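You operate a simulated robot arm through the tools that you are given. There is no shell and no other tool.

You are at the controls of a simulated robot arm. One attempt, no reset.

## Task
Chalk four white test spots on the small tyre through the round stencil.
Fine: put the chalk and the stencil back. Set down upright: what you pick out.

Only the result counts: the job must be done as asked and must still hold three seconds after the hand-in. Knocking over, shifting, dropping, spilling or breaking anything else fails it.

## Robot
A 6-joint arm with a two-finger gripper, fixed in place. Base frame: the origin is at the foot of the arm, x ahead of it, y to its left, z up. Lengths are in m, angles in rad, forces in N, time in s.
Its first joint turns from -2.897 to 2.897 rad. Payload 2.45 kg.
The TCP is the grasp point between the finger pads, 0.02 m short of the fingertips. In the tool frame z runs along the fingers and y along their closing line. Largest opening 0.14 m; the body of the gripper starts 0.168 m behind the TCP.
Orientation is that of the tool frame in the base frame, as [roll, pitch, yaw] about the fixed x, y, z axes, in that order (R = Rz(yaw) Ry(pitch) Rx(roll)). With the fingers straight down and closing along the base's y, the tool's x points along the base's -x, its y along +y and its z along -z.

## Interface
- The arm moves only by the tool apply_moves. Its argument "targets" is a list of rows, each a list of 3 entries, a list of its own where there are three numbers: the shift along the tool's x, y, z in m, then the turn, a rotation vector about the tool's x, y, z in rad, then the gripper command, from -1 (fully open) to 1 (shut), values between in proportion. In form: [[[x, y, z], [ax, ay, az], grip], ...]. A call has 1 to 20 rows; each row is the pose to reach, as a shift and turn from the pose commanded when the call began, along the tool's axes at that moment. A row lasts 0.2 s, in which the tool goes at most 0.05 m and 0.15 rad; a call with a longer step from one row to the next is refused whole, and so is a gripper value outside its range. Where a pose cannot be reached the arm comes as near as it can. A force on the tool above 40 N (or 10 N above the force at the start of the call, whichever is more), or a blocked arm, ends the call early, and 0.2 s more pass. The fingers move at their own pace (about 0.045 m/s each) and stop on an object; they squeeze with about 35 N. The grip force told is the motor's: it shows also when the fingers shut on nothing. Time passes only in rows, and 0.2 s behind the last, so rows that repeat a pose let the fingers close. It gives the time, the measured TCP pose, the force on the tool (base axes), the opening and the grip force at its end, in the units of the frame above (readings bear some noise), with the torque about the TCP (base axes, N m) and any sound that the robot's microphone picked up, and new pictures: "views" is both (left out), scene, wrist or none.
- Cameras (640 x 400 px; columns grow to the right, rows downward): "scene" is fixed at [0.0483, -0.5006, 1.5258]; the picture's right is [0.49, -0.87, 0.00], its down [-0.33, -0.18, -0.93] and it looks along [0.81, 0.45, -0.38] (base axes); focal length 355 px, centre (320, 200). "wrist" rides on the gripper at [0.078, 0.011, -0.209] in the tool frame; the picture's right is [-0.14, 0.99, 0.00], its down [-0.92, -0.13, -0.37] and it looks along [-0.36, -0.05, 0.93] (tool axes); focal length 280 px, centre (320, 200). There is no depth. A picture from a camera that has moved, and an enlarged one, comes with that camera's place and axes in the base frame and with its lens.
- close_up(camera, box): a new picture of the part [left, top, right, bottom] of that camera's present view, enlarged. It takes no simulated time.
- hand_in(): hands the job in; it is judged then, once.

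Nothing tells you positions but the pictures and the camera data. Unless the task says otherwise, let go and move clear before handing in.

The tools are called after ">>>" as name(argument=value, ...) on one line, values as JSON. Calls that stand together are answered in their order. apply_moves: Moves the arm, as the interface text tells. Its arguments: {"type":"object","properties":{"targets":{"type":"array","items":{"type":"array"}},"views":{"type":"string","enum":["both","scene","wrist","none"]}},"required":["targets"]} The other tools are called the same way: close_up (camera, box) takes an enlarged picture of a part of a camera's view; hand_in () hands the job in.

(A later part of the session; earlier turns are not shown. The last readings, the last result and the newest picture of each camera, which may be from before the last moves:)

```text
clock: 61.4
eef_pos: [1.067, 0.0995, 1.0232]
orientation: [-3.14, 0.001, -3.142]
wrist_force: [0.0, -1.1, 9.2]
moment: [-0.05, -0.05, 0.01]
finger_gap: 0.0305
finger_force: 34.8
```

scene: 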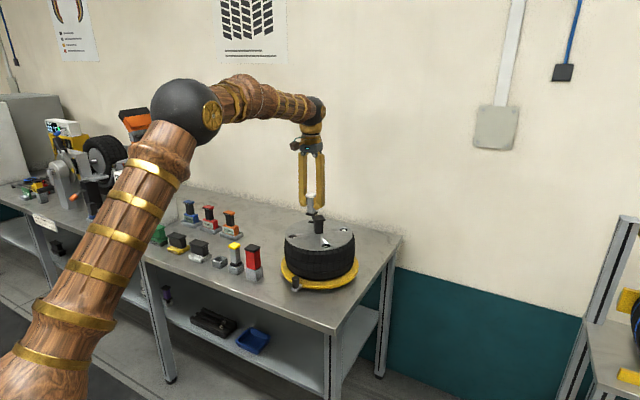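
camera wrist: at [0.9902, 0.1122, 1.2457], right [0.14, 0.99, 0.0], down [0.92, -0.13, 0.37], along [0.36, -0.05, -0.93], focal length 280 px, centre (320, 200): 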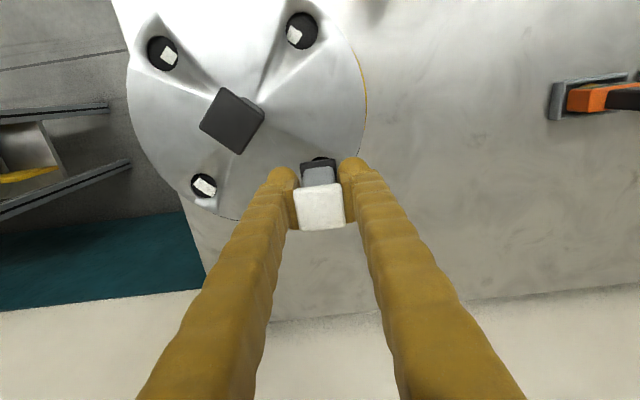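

Contact has begun at about 10 N. I'll press 1 mm more to match the other spots, then lift.

>>> apply_moves(targets=[[[0, 0, 0.001], [0, 0, 0], 1], [[0, 0, 0.001], [0, 0, 0], 1]], views="none")

>>> apply_moves(targets=[[[0, 0, -0.002], [0, 0, 0], 1], [[0, 0, -0.012], [0, 0, 0], 1], [[0, 0, -0.03], [0, 0, 0], 1], [[0, 0, -0.06], [0, 0, 0], 1], [[0, 0, -0.09], [0, 0, 0], 1], [[0, 0, -0.115], [0, 0, 0], 1]])

>>> close_up(camera="wrist", box=[140, 20, 390, 220])

```text
clock: 62.0
eef_pos: [1.0672, 0.1001, 1.0221]
orientation: [3.14, 0.001, 3.141]
wrist_force: [0.2, -3.6, 24.7]
moment: [-0.18, -0.15, -0.01]
finger_gap: 0.0304
finger_force: 34.8
```

```text
clock: 63.4
eef_pos: [1.0682, 0.1011, 1.1367]
orientation: [-3.141, -0.001, -3.141]
wrist_force: [-0.1, 1.3, -0.5]
moment: [0.04, 0.02, 0.04]
finger_gap: 0.0304
finger_force: 34.5
camera wrist: at [0.99, 0.1131, 1.3469], right [0.14, 0.99, 0.0], down [0.92, -0.13, 0.37], along [0.36, -0.05, -0.93], focal length 280 px, centre (320, 200)
```

scene: 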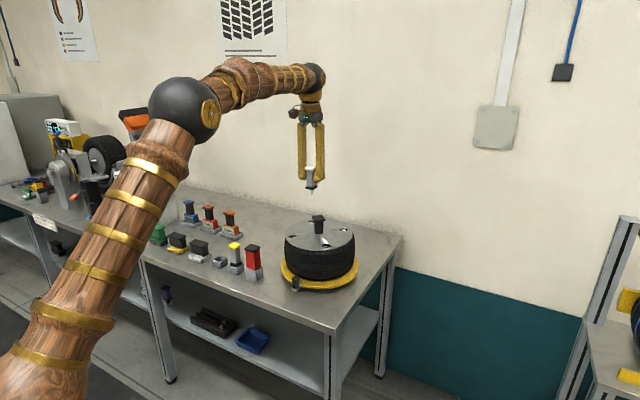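
wrist: 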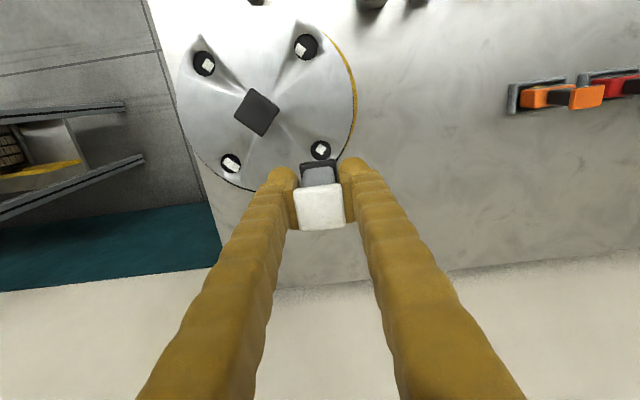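

```text
2.00 times, centred on (265, 120) of wrist
camera zoom: at [0.99, 0.1131, 1.3469], right [0.14, 0.99, 0.0], down [0.92, -0.13, 0.37], along [0.36, -0.05, -0.93], focal length 561 px, centre (430, 360)
```

zoom: 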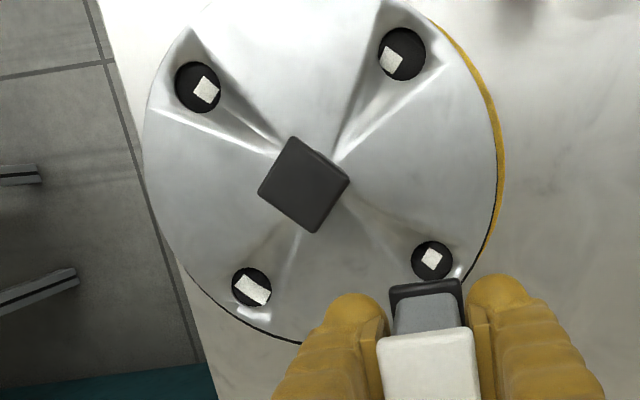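

All four white spots are visible through the holes. Now I'll take the chalk back to above its holder.

>>> apply_moves(targets=[[[0.0259, 0.0341, 0], [0, 0, 0], 1], [[0.0519, 0.0682, 0], [0, 0, 0], 1], [[0.0779, 0.1022, 0], [0, 0, 0], 1], [[0.1038, 0.1363, 0], [0, 0, 0], 1], [[0.1298, 0.1704, 0], [0, 0, 0], 1], [[0.1557, 0.2045, 0], [0, 0, 0], 1], [[0.1817, 0.2385, 0], [0, 0, 0], 1], [[0.2076, 0.2726, 0], [0, 0, 0], 1], [[0.2076, 0.2726, 0.04], [0, 0, 0], 1], [[0.2076, 0.2726, 0.08], [0, 0, 0], 1], [[0.2076, 0.2726, 0.12], [0, 0, 0], 1], [[0.2076, 0.2726, 0.16], [0, 0, 0], 1], [[0.2076, 0.2726, 0.189], [0, 0, 0], 1], [[0.2076, 0.2726, 0.189], [0, 0, 0], 1]])

>>> close_up(camera="scene", box=[190, 190, 280, 280])

>>> close_up(camera="wrist", box=[220, 80, 420, 240])

```text
clock: 66.4
eef_pos: [0.8614, 0.3765, 0.948]
orientation: [3.142, 0.0, -3.141]
wrist_force: [-0.8, -0.3, 0.0]
moment: [-0.02, -0.02, -0.01]
finger_gap: 0.0308
finger_force: 35.4
camera wrist: at [0.7831, 0.3886, 1.1582], right [0.14, 0.99, 0.0], down [0.92, -0.13, 0.37], along [0.37, -0.05, -0.93], focal length 280 px, centre (320, 200)
```

scene: 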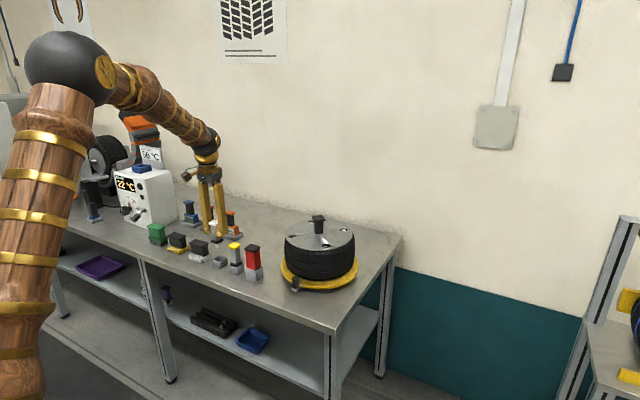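
wrist: 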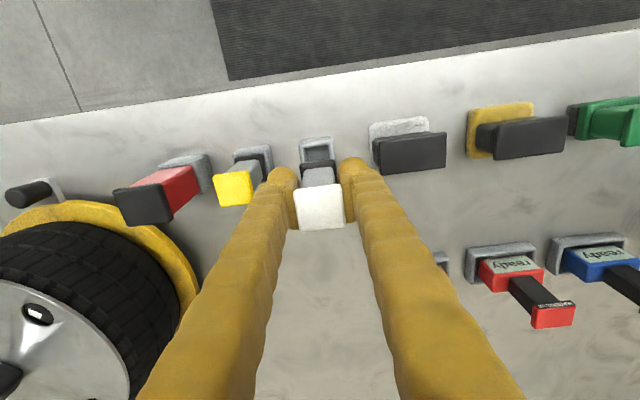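

```text
4.44 times, centred on (235, 235) of scene
camera zoom: at [0.0483, -0.5006, 1.5258], right [0.49, -0.87, 0.0], down [-0.33, -0.18, -0.93], along [0.81, 0.45, -0.38], focal length 1579 px, centre (698, 44)
```

zoom: 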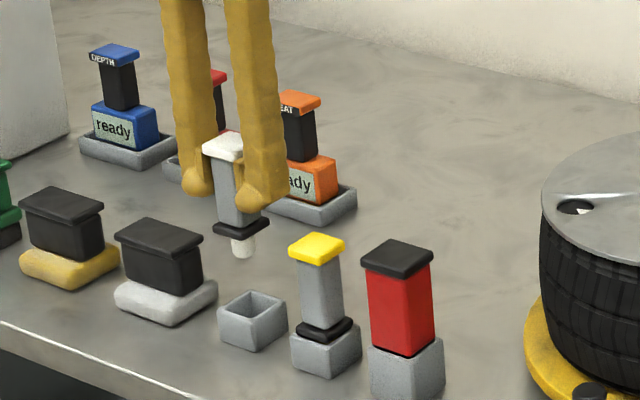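

```text
2.50 times, centred on (320, 160) of wrist
camera zoom: at [0.7831, 0.3886, 1.1582], right [0.14, 0.99, 0.0], down [0.92, -0.13, 0.37], along [0.37, -0.05, -0.93], focal length 701 px, centre (320, 300)
```

zoom: 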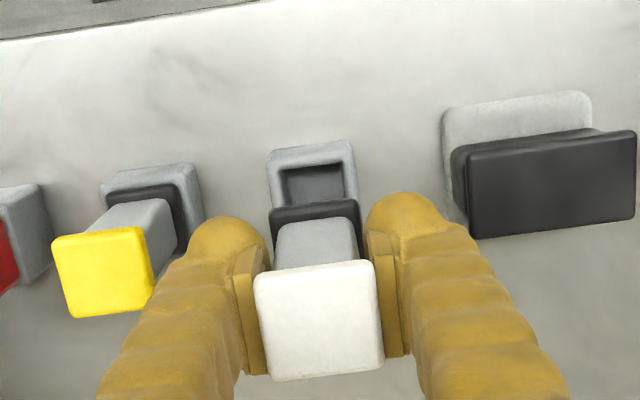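

The chalk is about 3.5 mm too far in +y relative to its holder. I'll correct that and recheck before inserting.

>>> apply_moves(targets=[[[0, -0.0035, 0], [0, 0, 0], 1], [[0, -0.0035, 0.015], [0, 0, 0], 1], [[0, -0.0035, 0.025], [0, 0, 0], 1], [[0, -0.0035, 0.025], [0, 0, 0], 1]])

>>> close_up(camera="scene", box=[200, 210, 260, 270])

>>> close_up(camera="wrist", box=[220, 80, 420, 240])

```text
clock: 67.4
eef_pos: [0.8591, 0.3704, 0.9218]
orientation: [-3.141, 0.002, -3.141]
wrist_force: [-0.3, 0.3, -1.3]
moment: [0.02, 0.03, 0.02]
finger_gap: 0.0305
finger_force: 34.8
camera wrist: at [0.7812, 0.3833, 1.1312], right [0.14, 0.99, 0.0], down [0.92, -0.13, 0.37], along [0.37, -0.05, -0.93], focal length 280 px, centre (320, 200)
```

scene: 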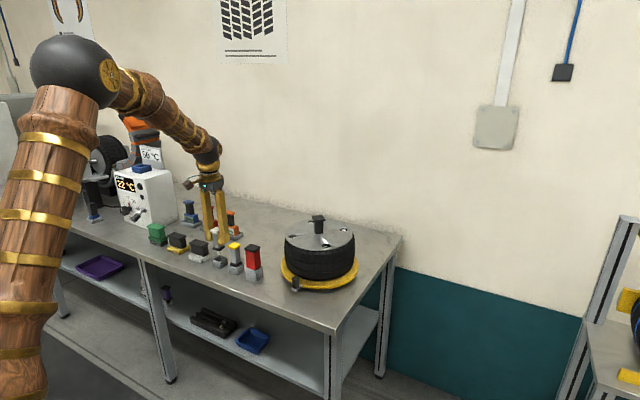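
wrist: 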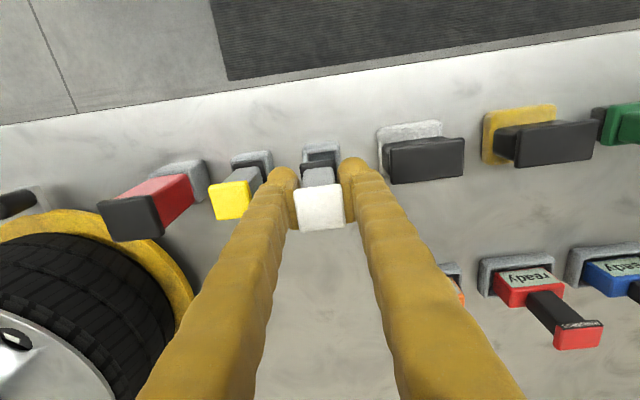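

```text
6.67 times, centred on (230, 240) of scene
camera zoom: at [0.0483, -0.5006, 1.5258], right [0.49, -0.87, 0.0], down [-0.33, -0.18, -0.93], along [0.81, 0.45, -0.38], focal length 2368 px, centre (920, -67)
```

zoom: 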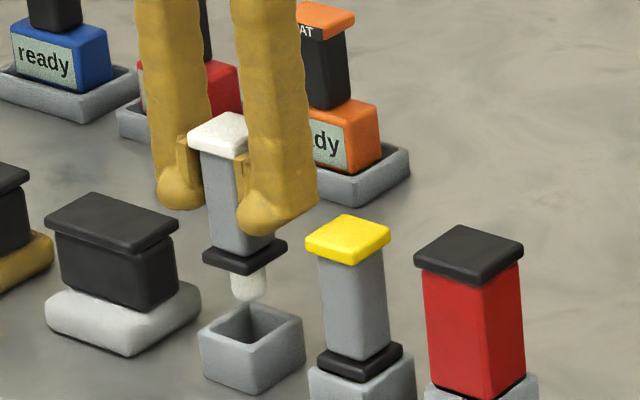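

```text
2.50 times, centred on (320, 160) of wrist
camera zoom: at [0.7812, 0.3833, 1.1312], right [0.14, 0.99, 0.0], down [0.92, -0.13, 0.37], along [0.37, -0.05, -0.93], focal length 701 px, centre (320, 300)
```

zoom: 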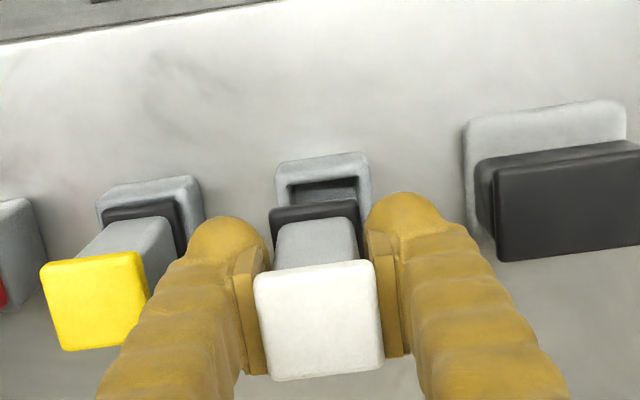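

It's now aligned over the holder in both views. I'll lower the chalk in gently.

>>> apply_moves(targets=[[[0, 0, 0.01], [0, 0, 0], 1], [[0, 0, 0.02], [0, 0, 0], 1], [[0, 0, 0.03], [0, 0, 0], 1], [[0, 0, 0.03], [0, 0, 0], 1]])

>>> close_up(camera="scene", box=[200, 210, 260, 270])

>>> close_up(camera="wrist", box=[220, 80, 420, 240])

```text
clock: 68.4
eef_pos: [0.8609, 0.3694, 0.8935]
orientation: [3.141, -0.001, 3.141]
wrist_force: [0.1, 0.6, -0.8]
moment: [0.04, -0.03, 0.0]
finger_gap: 0.0309
finger_force: 35.1
camera wrist: at [0.782, 0.3815, 1.1024], right [0.14, 0.99, 0.0], down [0.92, -0.13, 0.37], along [0.37, -0.05, -0.93], focal length 280 px, centre (320, 200)
```

scene: 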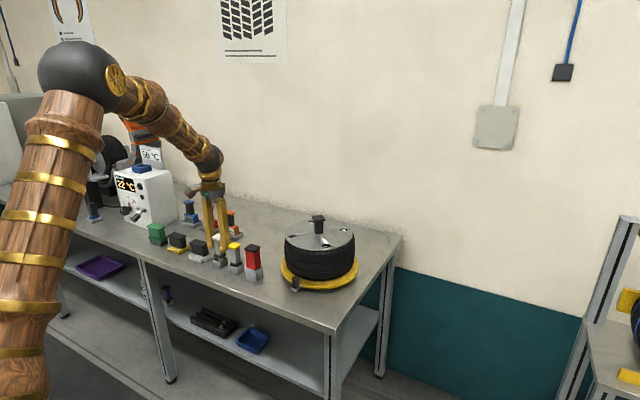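
wrist: 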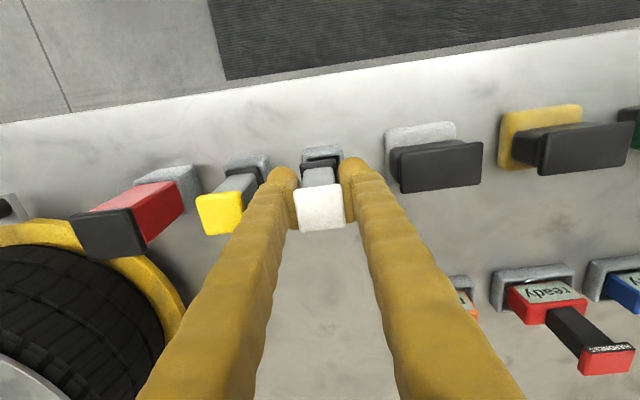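

```text
6.67 times, centred on (230, 240) of scene
camera zoom: at [0.0483, -0.5006, 1.5258], right [0.49, -0.87, 0.0], down [-0.33, -0.18, -0.93], along [0.81, 0.45, -0.38], focal length 2368 px, centre (920, -67)
```

zoom: 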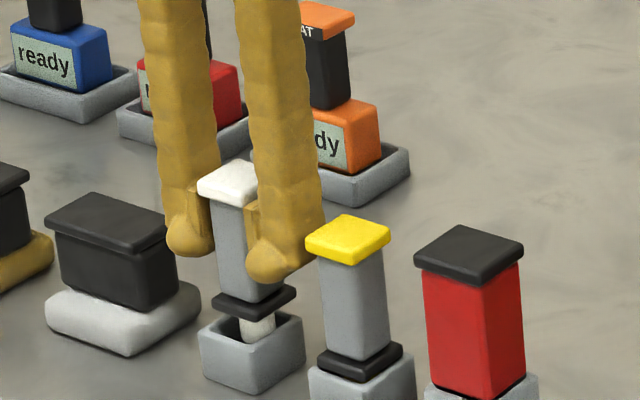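

```text
2.50 times, centred on (320, 160) of wrist
camera zoom: at [0.782, 0.3815, 1.1024], right [0.14, 0.99, 0.0], down [0.92, -0.13, 0.37], along [0.37, -0.05, -0.93], focal length 701 px, centre (320, 300)
```

zoom: 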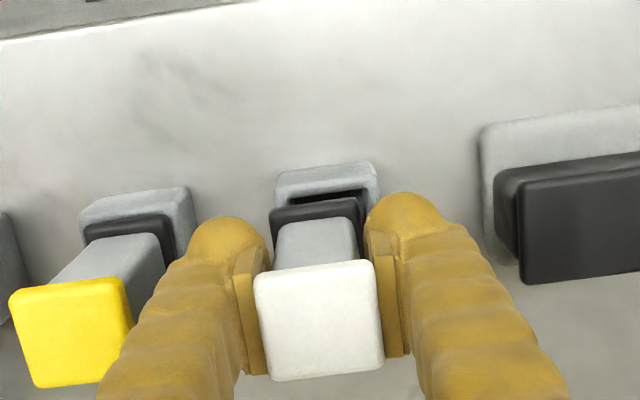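

The chalk is inside the holder but about 2.5 mm to the −y side. I'll centre it and lower the rest of the way.

>>> apply_moves(targets=[[[0, 0.0025, 0], [0, 0, 0], 1], [[0, 0.0025, 0.004], [0, 0, 0], 1], [[0, 0.0025, 0.009], [0, 0, 0], 1], [[0, 0.0025, 0.0125], [0, 0, 0], 1], [[0, 0.0025, 0.0125], [0, 0, 0], 1]])

>>> close_up(camera="scene", box=[200, 210, 260, 270])

>>> close_up(camera="wrist", box=[220, 100, 420, 260])

```text
clock: 69.6
eef_pos: [0.8614, 0.3716, 0.8802]
orientation: [3.141, 0.001, 3.141]
wrist_force: [-0.3, 0.9, -0.7]
moment: [0.0, 0.01, 0.02]
finger_gap: 0.0307
finger_force: 35.4
camera wrist: at [0.7828, 0.3833, 1.0905], right [0.14, 0.99, 0.0], down [0.92, -0.13, 0.37], along [0.36, -0.05, -0.93], focal length 280 px, centre (320, 200)
```

scene: 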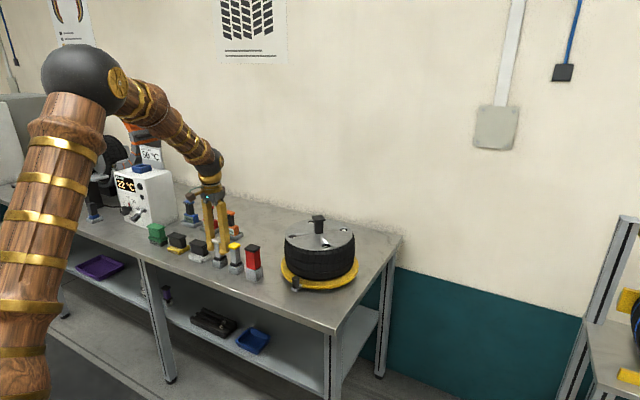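
wrist: 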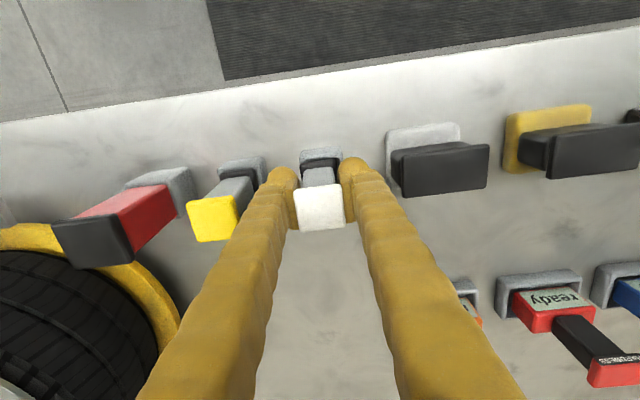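

```text
6.67 times, centred on (230, 240) of scene
camera zoom: at [0.0483, -0.5006, 1.5258], right [0.49, -0.87, 0.0], down [-0.33, -0.18, -0.93], along [0.81, 0.45, -0.38], focal length 2368 px, centre (920, -67)
```

zoom: 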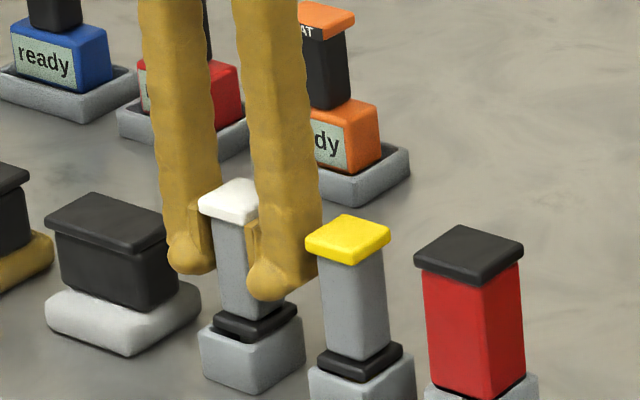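

```text
2.50 times, centred on (320, 180) of wrist
camera zoom: at [0.7828, 0.3833, 1.0905], right [0.14, 0.99, 0.0], down [0.92, -0.13, 0.37], along [0.36, -0.05, -0.93], focal length 701 px, centre (320, 250)
```

zoom: 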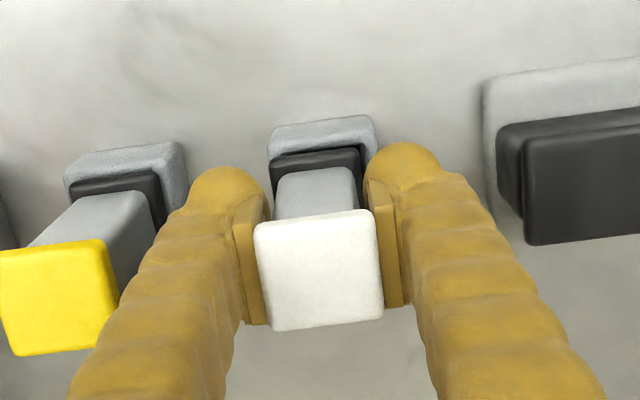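

It's almost seated but still about 2.5 mm toward −y. I'll nudge it and lower to contact.

>>> apply_moves(targets=[[[0, 0.0025, -0.001], [0, 0, 0], 1], [[0, 0.0025, 0.0], [0, 0, 0], 1], [[0, 0.0025, 0.002], [0, 0, 0], 1], [[0, 0.0025, 0.002], [0, 0, 0], 1]])

>>> close_up(camera="scene", box=[200, 210, 260, 270])

>>> close_up(camera="wrist", box=[220, 100, 420, 260])

```text
clock: 70.6
eef_pos: [0.8606, 0.3752, 0.8789]
orientation: [-3.141, 0.002, 3.141]
wrist_force: [-5.2, -0.4, 19.5]
moment: [0.3, 0.21, 0.06]
finger_gap: 0.0307
finger_force: 35.1
camera wrist: at [0.7821, 0.3863, 1.0886], right [0.14, 0.99, 0.0], down [0.92, -0.13, 0.37], along [0.37, -0.05, -0.93], focal length 280 px, centre (320, 200)
```

scene: 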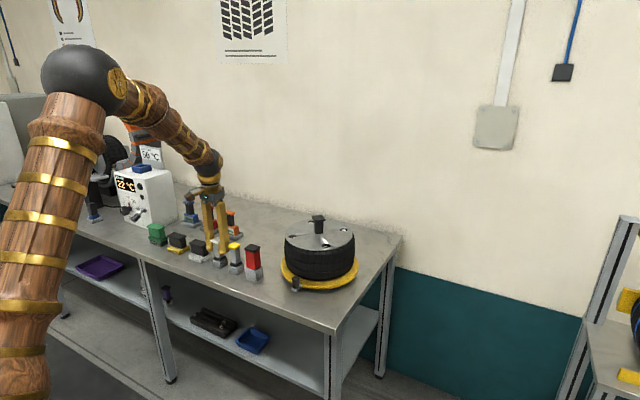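
wrist: 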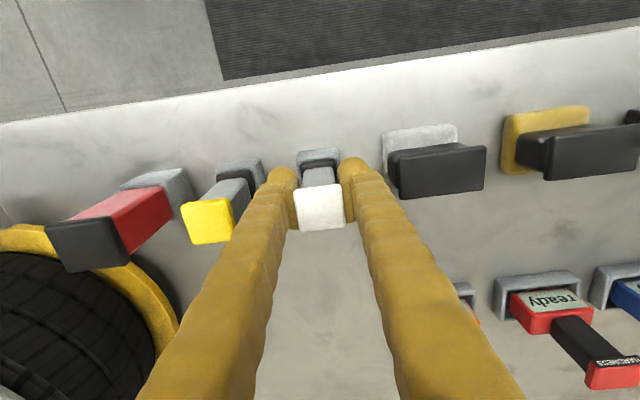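

```text
6.67 times, centred on (230, 240) of scene
camera zoom: at [0.0483, -0.5006, 1.5258], right [0.49, -0.87, 0.0], down [-0.33, -0.18, -0.93], along [0.81, 0.45, -0.38], focal length 2368 px, centre (920, -67)
```

zoom: 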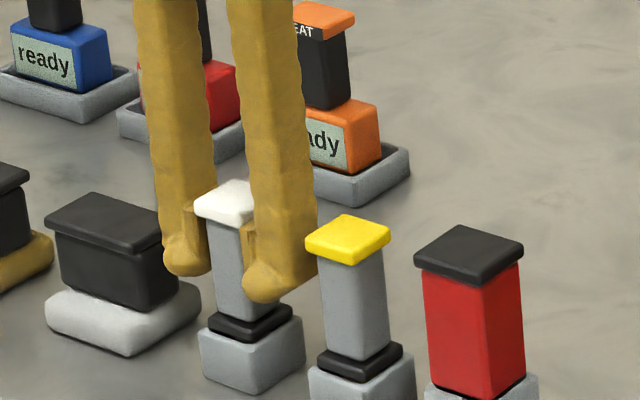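

```text
2.50 times, centred on (320, 180) of wrist
camera zoom: at [0.7821, 0.3863, 1.0886], right [0.14, 0.99, 0.0], down [0.92, -0.13, 0.37], along [0.37, -0.05, -0.93], focal length 701 px, centre (320, 250)
```

zoom: 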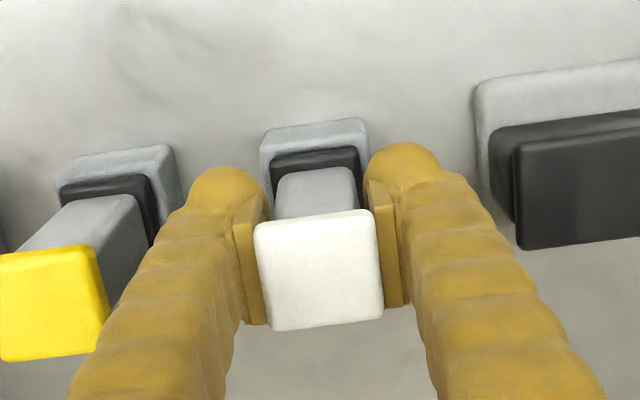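

The chalk is seated with the same picture as at the start. I'll ease the pressure and release.

>>> apply_moves(targets=[[[0, 0, -0.001], [0, 0, 0], 1], [[0, 0, -0.0015], [0, 0, 0], 1], [[0, 0, -0.0015], [0, 0, 0], 0.5], [[0, 0, -0.0015], [0, 0, 0], 0.3], [[0, 0, -0.0015], [0, 0, 0], 0.17], [[0, 0, -0.0015], [0, 0, 0], 0.17]])

>>> close_up(camera="scene", box=[200, 210, 260, 270])

>>> close_up(camera="wrist", box=[220, 100, 420, 260])

```text
clock: 72.0
eef_pos: [0.8596, 0.3737, 0.8788]
orientation: [-3.141, -0.001, 3.14]
wrist_force: [0.6, 0.1, -0.3]
moment: [-0.01, 0.04, 0.02]
finger_gap: 0.058
finger_force: 0.1
camera wrist: at [0.7813, 0.3866, 1.089], right [0.14, 0.99, 0.0], down [0.92, -0.13, 0.37], along [0.36, -0.05, -0.93], focal length 280 px, centre (320, 200)
```

scene: 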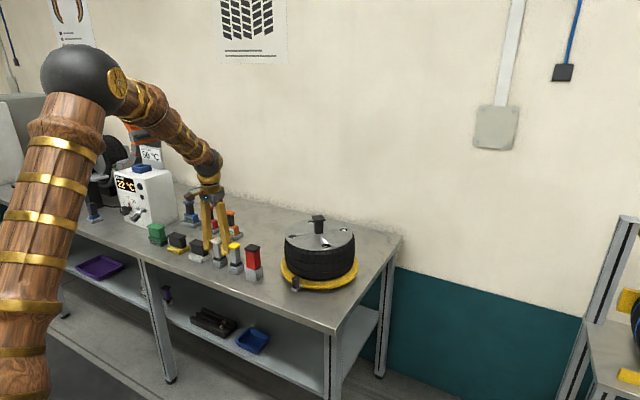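
wrist: 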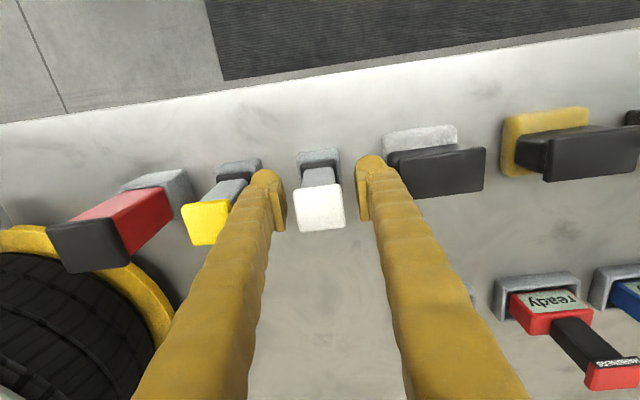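

```text
6.67 times, centred on (230, 240) of scene
camera zoom: at [0.0483, -0.5006, 1.5258], right [0.49, -0.87, 0.0], down [-0.33, -0.18, -0.93], along [0.81, 0.45, -0.38], focal length 2368 px, centre (920, -67)
```

zoom: 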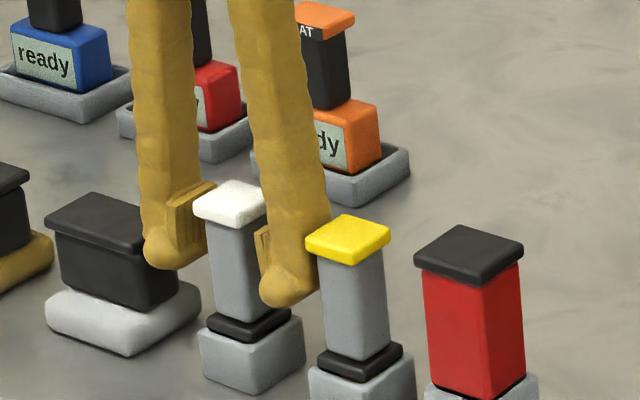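

```text
2.50 times, centred on (320, 180) of wrist
camera zoom: at [0.7813, 0.3866, 1.089], right [0.14, 0.99, 0.0], down [0.92, -0.13, 0.37], along [0.36, -0.05, -0.93], focal length 701 px, centre (320, 250)
```

zoom: 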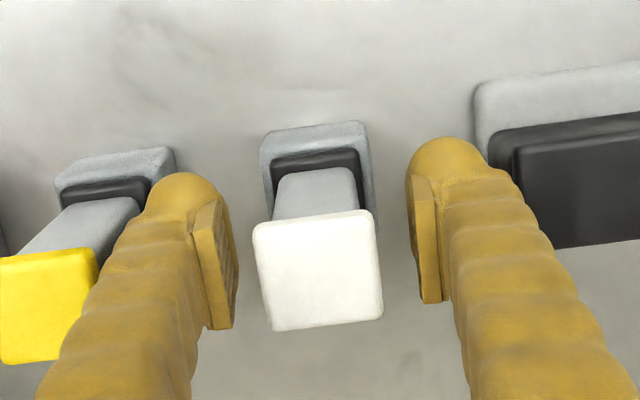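

The chalk is back and upright. I'll rise clear and go back to the stencil, turning 45° on the way.

>>> apply_moves(targets=[[[0, 0, -0.03], [0, 0, 0], 0.17], [[0, 0, -0.075], [0, 0, 0], 0.17], [[0, 0, -0.12], [0, 0, 0], 0.0], [[0, 0, -0.165], [0, 0, 0], -0.2], [[0, 0, -0.21], [0, 0, 0], -0.2], [[0, 0, -0.25], [0, 0, 0], -0.2], [[-0.0162, -0.0376, -0.26], [0, 0, 0.0873], -0.2], [[-0.0324, -0.0751, -0.26], [0, 0, 0.1745], -0.2], [[-0.0486, -0.1127, -0.26], [0, 0, 0.2618], -0.2], [[-0.0648, -0.1502, -0.26], [0, 0, 0.3491], -0.2], [[-0.081, -0.1878, -0.26], [0, 0, 0.4363], -0.2], [[-0.0972, -0.2253, -0.26], [0, 0, 0.5236], -0.2], [[-0.1134, -0.2629, -0.26], [0, 0, 0.6109], -0.2], [[-0.1296, -0.3004, -0.26], [0, 0, 0.6981], -0.2], [[-0.1458, -0.338, -0.26], [0, 0, 0.7854], -0.2], [[-0.1458, -0.338, -0.25], [0, 0, 0.7854], -0.2], [[-0.1458, -0.338, -0.25], [0, 0, 0.7854], -0.2]])

>>> close_up(camera="wrist", box=[220, 60, 420, 220])

>>> close_up(camera="scene", box=[190, 200, 270, 280])

```text
clock: 75.6
eef_pos: [1.0061, 0.0341, 1.1281]
orientation: [-3.141, 0.0, 2.354]
wrist_force: [-0.4, -0.2, -0.4]
moment: [0.02, 0.03, -0.03]
finger_gap: 0.0839
finger_force: 0.0
camera wrist: at [0.9583, 0.0988, 1.3384], right [0.8, 0.6, 0.0], down [0.56, -0.74, 0.37], along [0.22, -0.29, -0.93], focal length 280 px, centre (320, 200)
```

scene: 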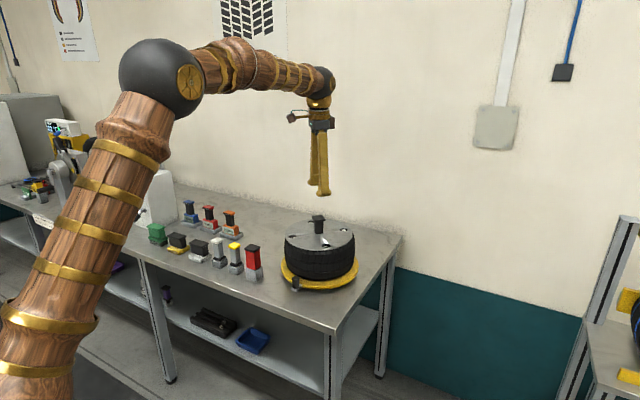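
wrist: 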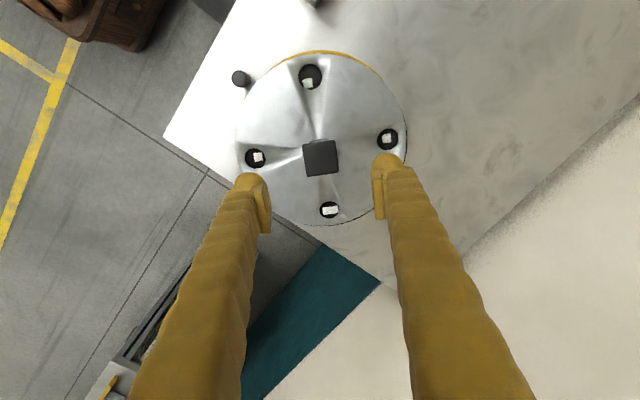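

```text
2.50 times, centred on (320, 140) of wrist
camera zoom: at [0.9583, 0.0988, 1.3384], right [0.8, 0.6, 0.0], down [0.56, -0.74, 0.37], along [0.22, -0.29, -0.93], focal length 701 px, centre (320, 350)
```

zoom: 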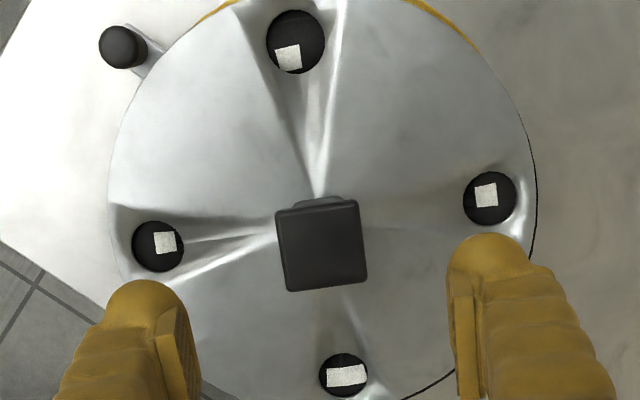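

```text
5.00 times, centred on (230, 240) of scene
camera zoom: at [0.0483, -0.5006, 1.5258], right [0.49, -0.87, 0.0], down [-0.33, -0.18, -0.93], along [0.81, 0.45, -0.38], focal length 1776 px, centre (770, 0)
```

zoom: 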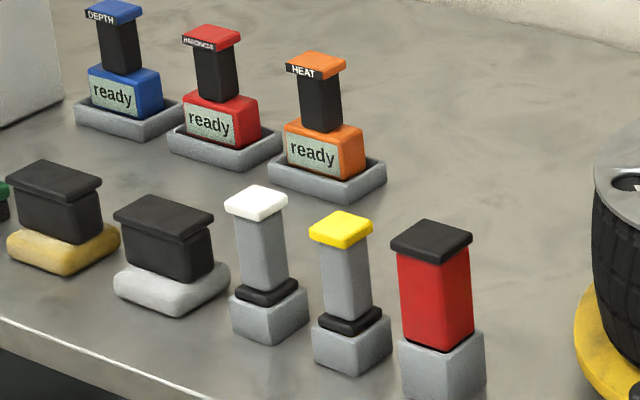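

The chalk sits exactly as at the start, and all four spots show. I'll go down onto the stencil handle.

>>> apply_moves(targets=[[[0, 0, 0.04], [0, 0, 0], -0.2], [[0, 0, 0.08], [0, 0, 0], -0.2], [[0, 0, 0.11], [0, 0, 0], -0.2], [[0, 0, 0.13], [0, 0, 0], -0.2], [[0, 0, 0.139], [0, 0, 0], -0.2], [[0, 0, 0.139], [0, 0, 0], -0.2]])

>>> close_up(camera="wrist", box=[220, 100, 420, 260])

>>> close_up(camera="scene", box=[285, 200, 355, 260])

```text
clock: 77.0
eef_pos: [1.004, 0.0378, 0.9916]
orientation: [-3.141, 0.0, 2.358]
wrist_force: [-0.7, 0.1, 0.1]
moment: [0.03, 0.02, 0.01]
finger_gap: 0.0841
finger_force: 0.0
camera wrist: at [0.9557, 0.101, 1.2015], right [0.8, 0.6, 0.0], down [0.56, -0.74, 0.37], along [0.22, -0.29, -0.93], focal length 280 px, centre (320, 200)
```

scene: 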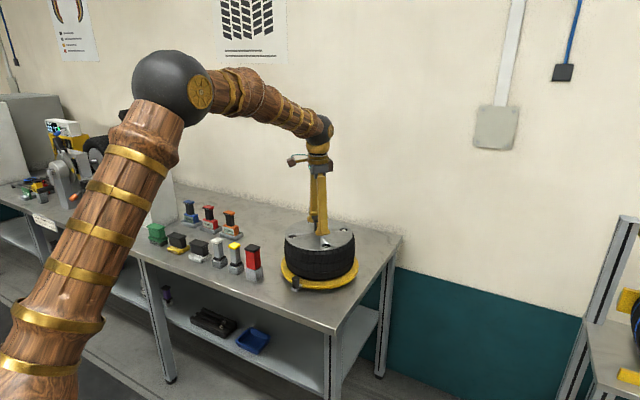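
wrist: 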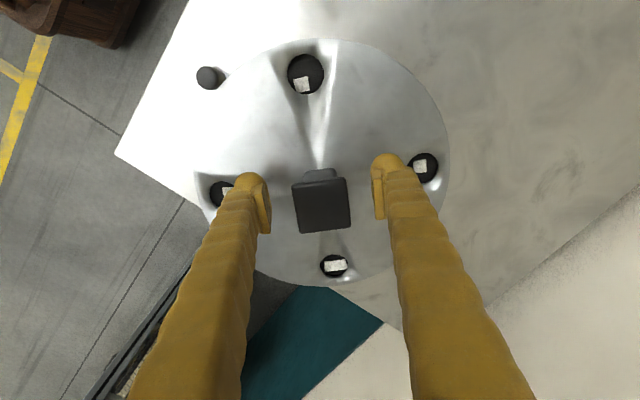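

```text
2.50 times, centred on (320, 180) of wrist
camera zoom: at [0.9557, 0.101, 1.2015], right [0.8, 0.6, 0.0], down [0.56, -0.74, 0.37], along [0.22, -0.29, -0.93], focal length 701 px, centre (320, 250)
```

zoom: 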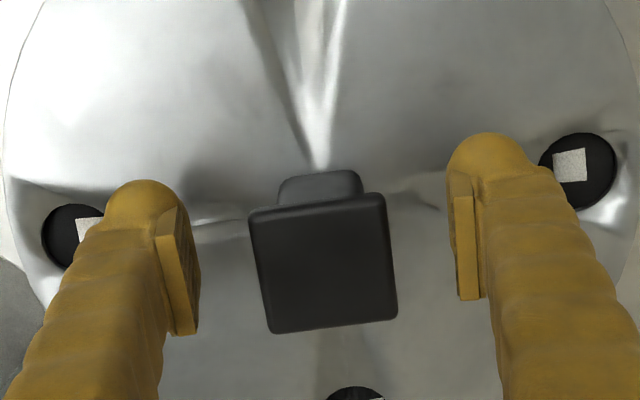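

```text
6.67 times, centred on (320, 230) of scene
camera zoom: at [0.0483, -0.5006, 1.5258], right [0.49, -0.87, 0.0], down [-0.33, -0.18, -0.93], along [0.81, 0.45, -0.38], focal length 2368 px, centre (320, 0)
```

zoom: 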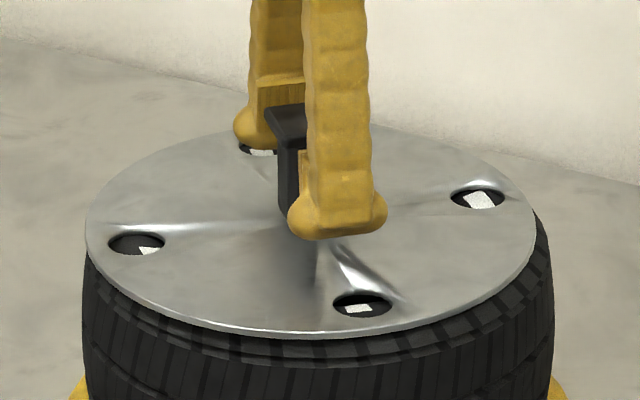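

The handle is centred. I'll shift 3 mm along the finger width and close.

>>> apply_moves(targets=[[[-0.003, 0, 0], [0, 0, 0], -0.2], [[-0.003, 0, 0], [0, 0, 0], 0.1], [[-0.003, 0, 0], [0, 0, 0], 0.4], [[-0.003, 0, 0], [0, 0, 0], 0.7], [[-0.003, 0, 0], [0, 0, 0], 1], [[-0.003, 0, 0], [0, 0, 0], 1], [[-0.003, 0, 0], [0, 0, 0], 1]])

>>> close_up(camera="wrist", box=[220, 100, 420, 260])

>>> close_up(camera="scene", box=[285, 200, 355, 260])

```text
clock: 78.6
eef_pos: [1.0057, 0.0363, 0.9921]
orientation: [3.141, 0.001, 2.356]
wrist_force: [3.6, 3.3, 3.2]
moment: [-0.08, 0.04, 0.07]
finger_gap: 0.0381
finger_force: 34.9
camera wrist: at [0.9581, 0.0992, 1.2009], right [0.8, 0.6, 0.0], down [0.56, -0.74, 0.37], along [0.22, -0.29, -0.93], focal length 280 px, centre (320, 200)
```

scene: 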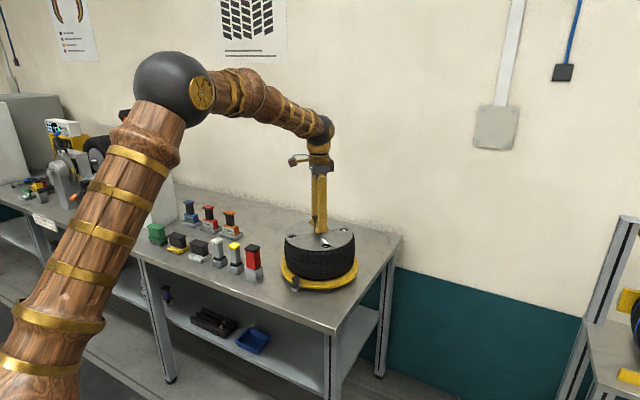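
wrist: 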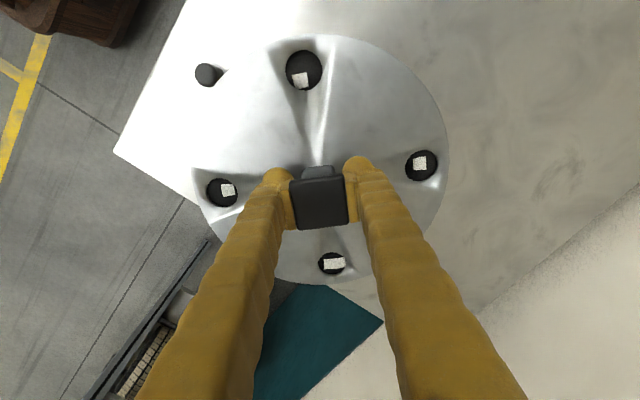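

```text
2.50 times, centred on (320, 180) of wrist
camera zoom: at [0.9581, 0.0992, 1.2009], right [0.8, 0.6, 0.0], down [0.56, -0.74, 0.37], along [0.22, -0.29, -0.93], focal length 701 px, centre (320, 250)
```

zoom: 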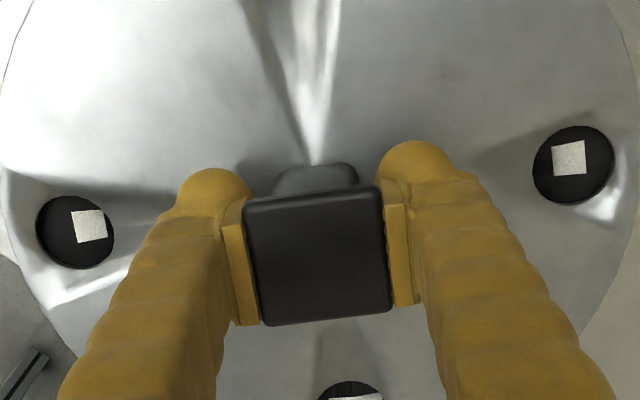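

```text
6.67 times, centred on (320, 230) of scene
camera zoom: at [0.0483, -0.5006, 1.5258], right [0.49, -0.87, 0.0], down [-0.33, -0.18, -0.93], along [0.81, 0.45, -0.38], focal length 2368 px, centre (320, 0)
```

zoom: 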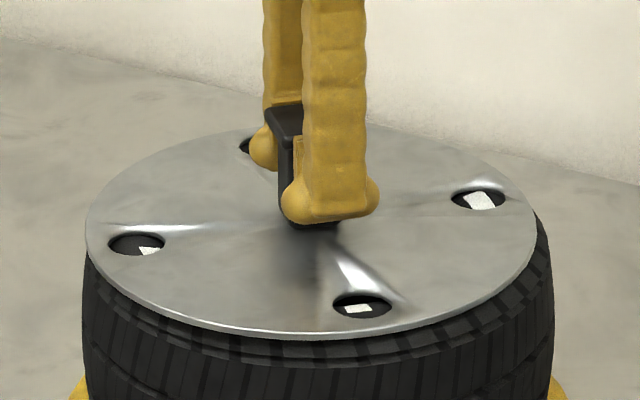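

The grip matches the original hold almost exactly. I'll lift the stencil straight up and check the spots.

>>> apply_moves(targets=[[[0, 0, -0.005], [0, 0, 0], 1], [[0, 0, -0.015], [0, 0, 0], 1], [[0, 0, -0.035], [0, 0, 0], 1], [[0, 0, -0.06], [0, 0, 0], 1], [[0, 0, -0.09], [0, 0, 0], 1]])

>>> close_up(camera="scene", box=[275, 200, 365, 300])

```text
clock: 79.8
eef_pos: [1.0072, 0.0344, 1.0828]
orientation: [3.141, 0.0, 2.357]
wrist_force: [-0.8, -1.0, -2.9]
moment: [0.0, 0.04, -0.01]
finger_gap: 0.0382
finger_force: 35.3
camera wrist: at [0.9593, 0.0976, 1.2923], right [0.8, 0.6, 0.0], down [0.56, -0.74, 0.37], along [0.22, -0.29, -0.93], focal length 280 px, centre (320, 200)
```

scene: 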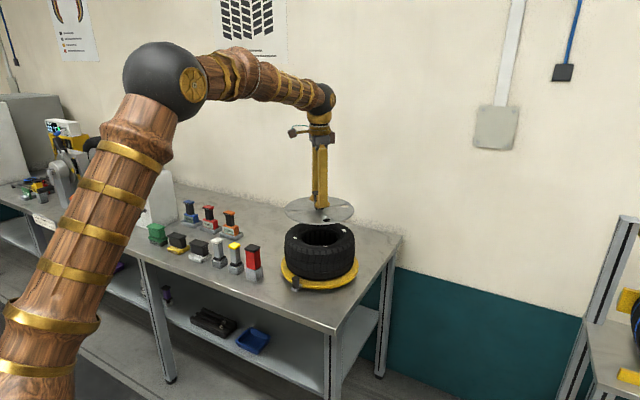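
wrist: 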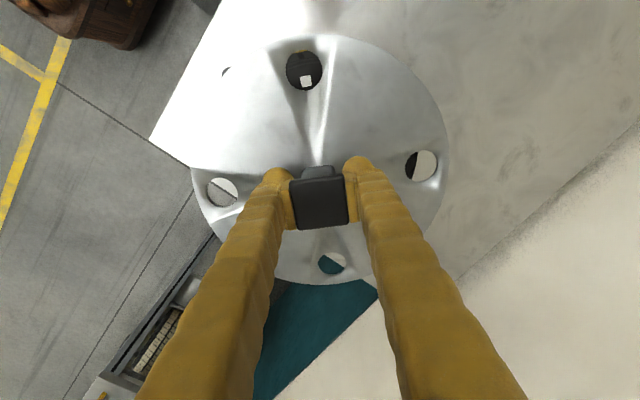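

```text
4.00 times, centred on (320, 250) of scene
camera zoom: at [0.0483, -0.5006, 1.5258], right [0.49, -0.87, 0.0], down [-0.33, -0.18, -0.93], along [0.81, 0.45, -0.38], focal length 1421 px, centre (320, 0)
```

zoom: 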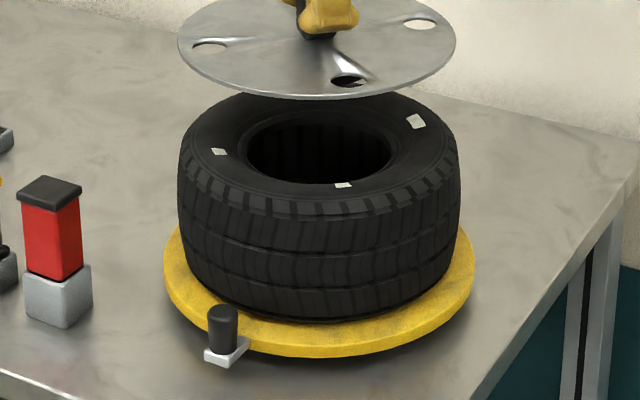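

The spots are on the tyre, and the stencil lifted cleanly. I'll carry it back above its original place.

>>> apply_moves(targets=[[[0.0221, 0.0348, 0], [0, 0, 0], 1], [[0.0441, 0.0697, 0], [0, 0, 0], 1], [[0.0662, 0.1045, 0], [0, 0, 0], 1], [[0.0882, 0.1393, 0], [0, 0, 0], 1], [[0.1103, 0.1741, 0], [0, 0, 0], 1], [[0.1323, 0.209, 0], [0, 0, 0], 1], [[0.1544, 0.2438, 0], [0, 0, 0], 1], [[0.1544, 0.2438, -0.0025], [0, 0, 0], 1], [[0.1544, 0.2438, -0.0025], [0, 0, 0], 1]])

>>> close_up(camera="scene", box=[220, 160, 310, 260])

>>> close_up(camera="scene", box=[275, 200, 365, 300])

```text
clock: 81.8
eef_pos: [1.0704, 0.3182, 1.0819]
orientation: [3.141, -0.001, 2.356]
wrist_force: [-0.9, -0.4, -3.2]
moment: [0.01, -0.04, -0.02]
finger_gap: 0.0382
finger_force: 34.8
camera wrist: at [1.0226, 0.3826, 1.2929], right [0.8, 0.6, 0.0], down [0.56, -0.74, 0.37], along [0.22, -0.29, -0.93], focal length 280 px, centre (320, 200)
```

scene: 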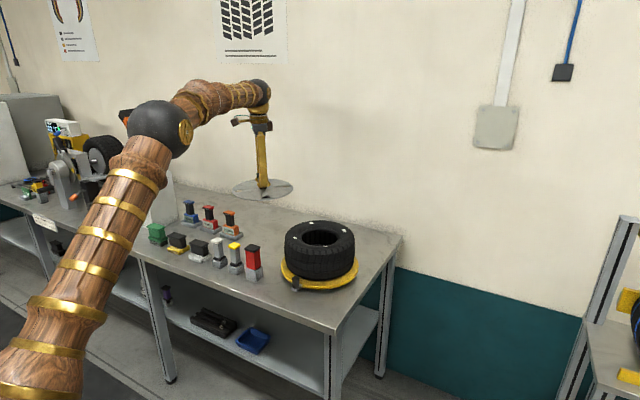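
wrist: 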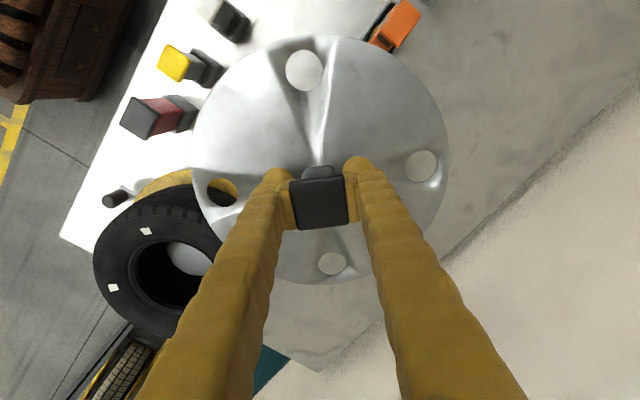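

```text
4.00 times, centred on (265, 210) of scene
camera zoom: at [0.0483, -0.5006, 1.5258], right [0.49, -0.87, 0.0], down [-0.33, -0.18, -0.93], along [0.81, 0.45, -0.38], focal length 1421 px, centre (540, 160)
```

zoom: 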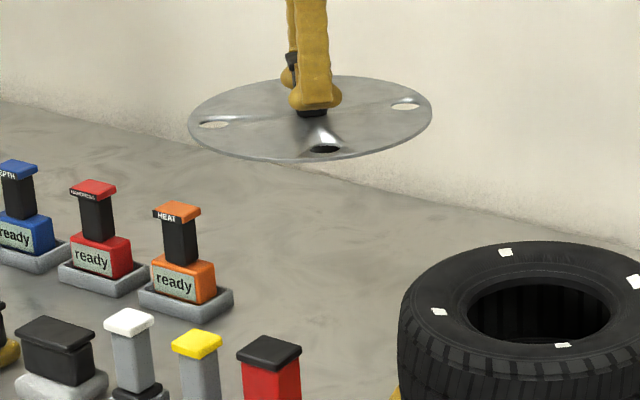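

```text
4.00 times, centred on (320, 250) of scene
camera zoom: at [0.0483, -0.5006, 1.5258], right [0.49, -0.87, 0.0], down [-0.33, -0.18, -0.93], along [0.81, 0.45, -0.38], focal length 1421 px, centre (320, 0)
```

zoom: 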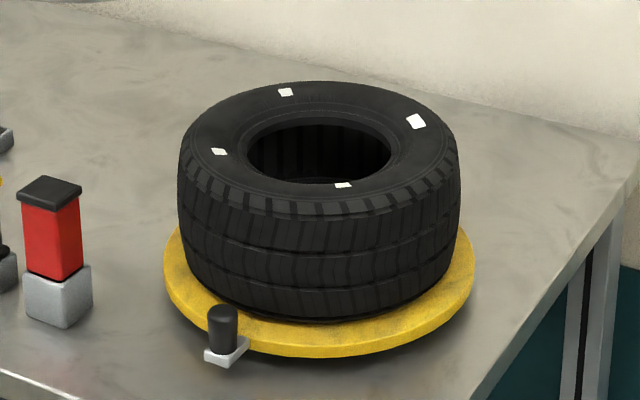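

All four spots are clear, and the tyre and turntable haven't moved. The stencil is about 3 mm off its original line, so I'll correct and lower it.

>>> apply_moves(targets=[[[-0.0027, -0.001, 0.04], [0, 0, 0], 1], [[-0.0027, -0.001, 0.08], [0, 0, 0], 1], [[-0.0027, -0.001, 0.12], [0, 0, 0], 1], [[-0.0027, -0.001, 0.16], [0, 0, 0], 1], [[-0.0027, -0.001, 0.19], [0, 0, 0], 1], [[-0.0027, -0.001, 0.205], [0, 0, 0], 1], [[-0.0027, -0.001, 0.205], [0, 0, 0], 1]])

>>> close_up(camera="scene", box=[240, 200, 300, 260])

```text
clock: 83.4
eef_pos: [1.0707, 0.3116, 0.8787]
orientation: [3.141, -0.001, 2.356]
wrist_force: [1.0, 0.4, -3.5]
moment: [0.0, 0.01, 0.0]
finger_gap: 0.0381
finger_force: 34.8
camera wrist: at [1.0236, 0.3762, 1.088], right [0.8, 0.6, 0.0], down [0.56, -0.74, 0.37], along [0.22, -0.29, -0.93], focal length 280 px, centre (320, 200)
```

scene: 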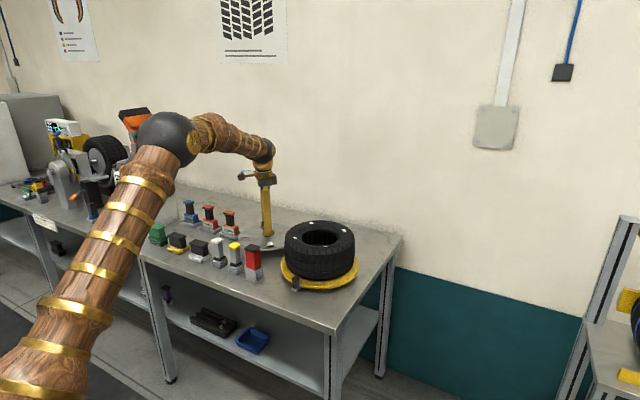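
wrist: 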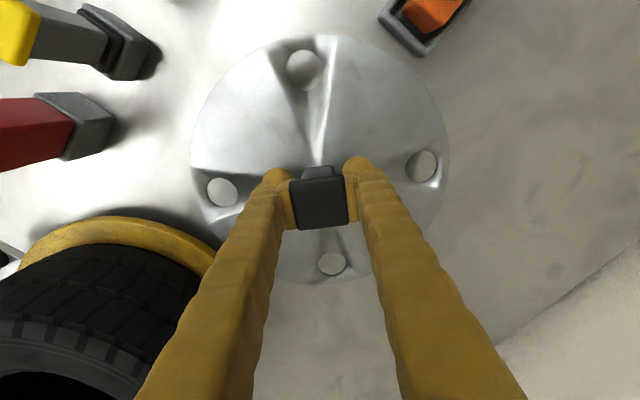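

```text
6.67 times, centred on (270, 230) of scene
camera zoom: at [0.0483, -0.5006, 1.5258], right [0.49, -0.87, 0.0], down [-0.33, -0.18, -0.93], along [0.81, 0.45, -0.38], focal length 2368 px, centre (653, 0)
```

zoom: 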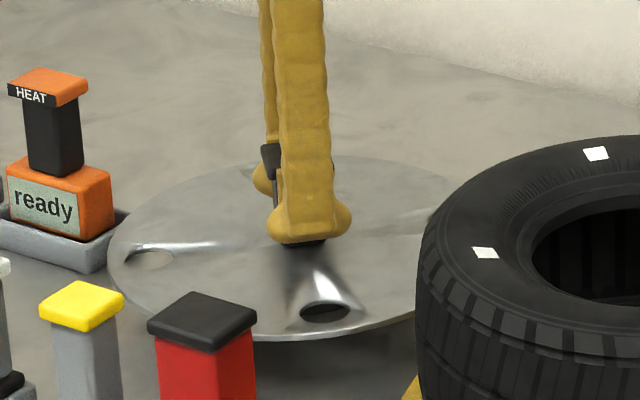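

It matches the original position within about 2 mm, with 15 mm left to lower. I'll continue slowly.

>>> apply_moves(targets=[[[0.0013, 0.0004, 0.005], [0, 0, 0], 1], [[0.0013, 0.0004, 0.01], [0, 0, 0], 1], [[0.0013, 0.0004, 0.012], [0, 0, 0], 1], [[0.0013, 0.0004, 0.012], [0, 0, 0], 1]])

>>> close_up(camera="scene", box=[240, 200, 300, 260])

```text
clock: 84.4
eef_pos: [1.0704, 0.3138, 0.8669]
orientation: [3.141, -0.001, 2.357]
wrist_force: [-0.2, -0.2, -2.7]
moment: [0.0, 0.0, -0.02]
finger_gap: 0.0383
finger_force: 34.8
camera wrist: at [1.0232, 0.3781, 1.0761], right [0.8, 0.6, 0.0], down [0.56, -0.74, 0.37], along [0.22, -0.29, -0.93], focal length 280 px, centre (320, 200)
```

scene: 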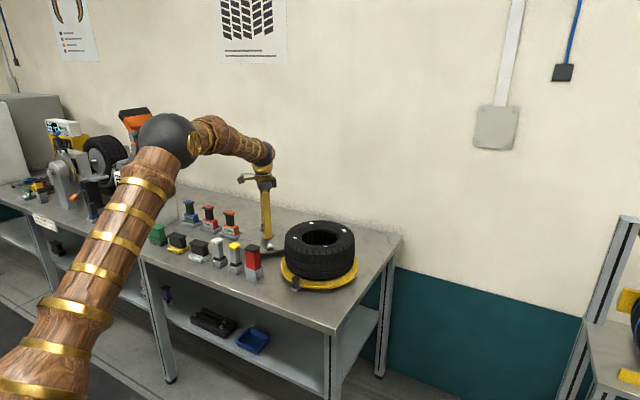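
wrist: 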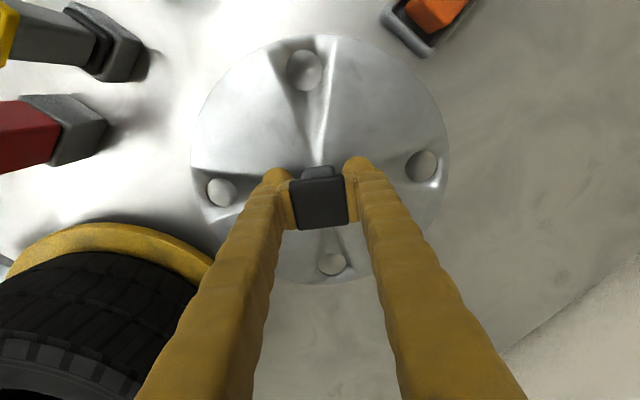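

```text
6.67 times, centred on (270, 230) of scene
camera zoom: at [0.0483, -0.5006, 1.5258], right [0.49, -0.87, 0.0], down [-0.33, -0.18, -0.93], along [0.81, 0.45, -0.38], focal length 2368 px, centre (653, 0)
```

zoom: 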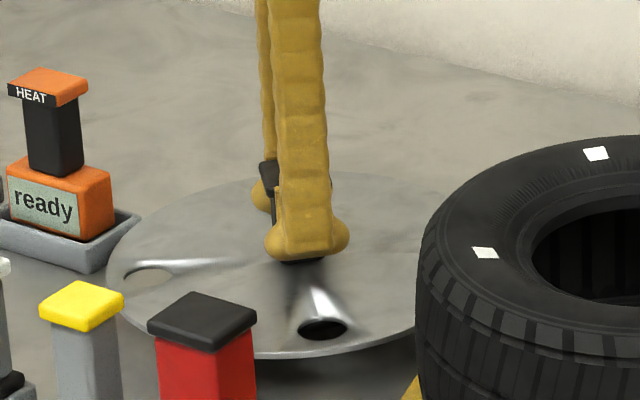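

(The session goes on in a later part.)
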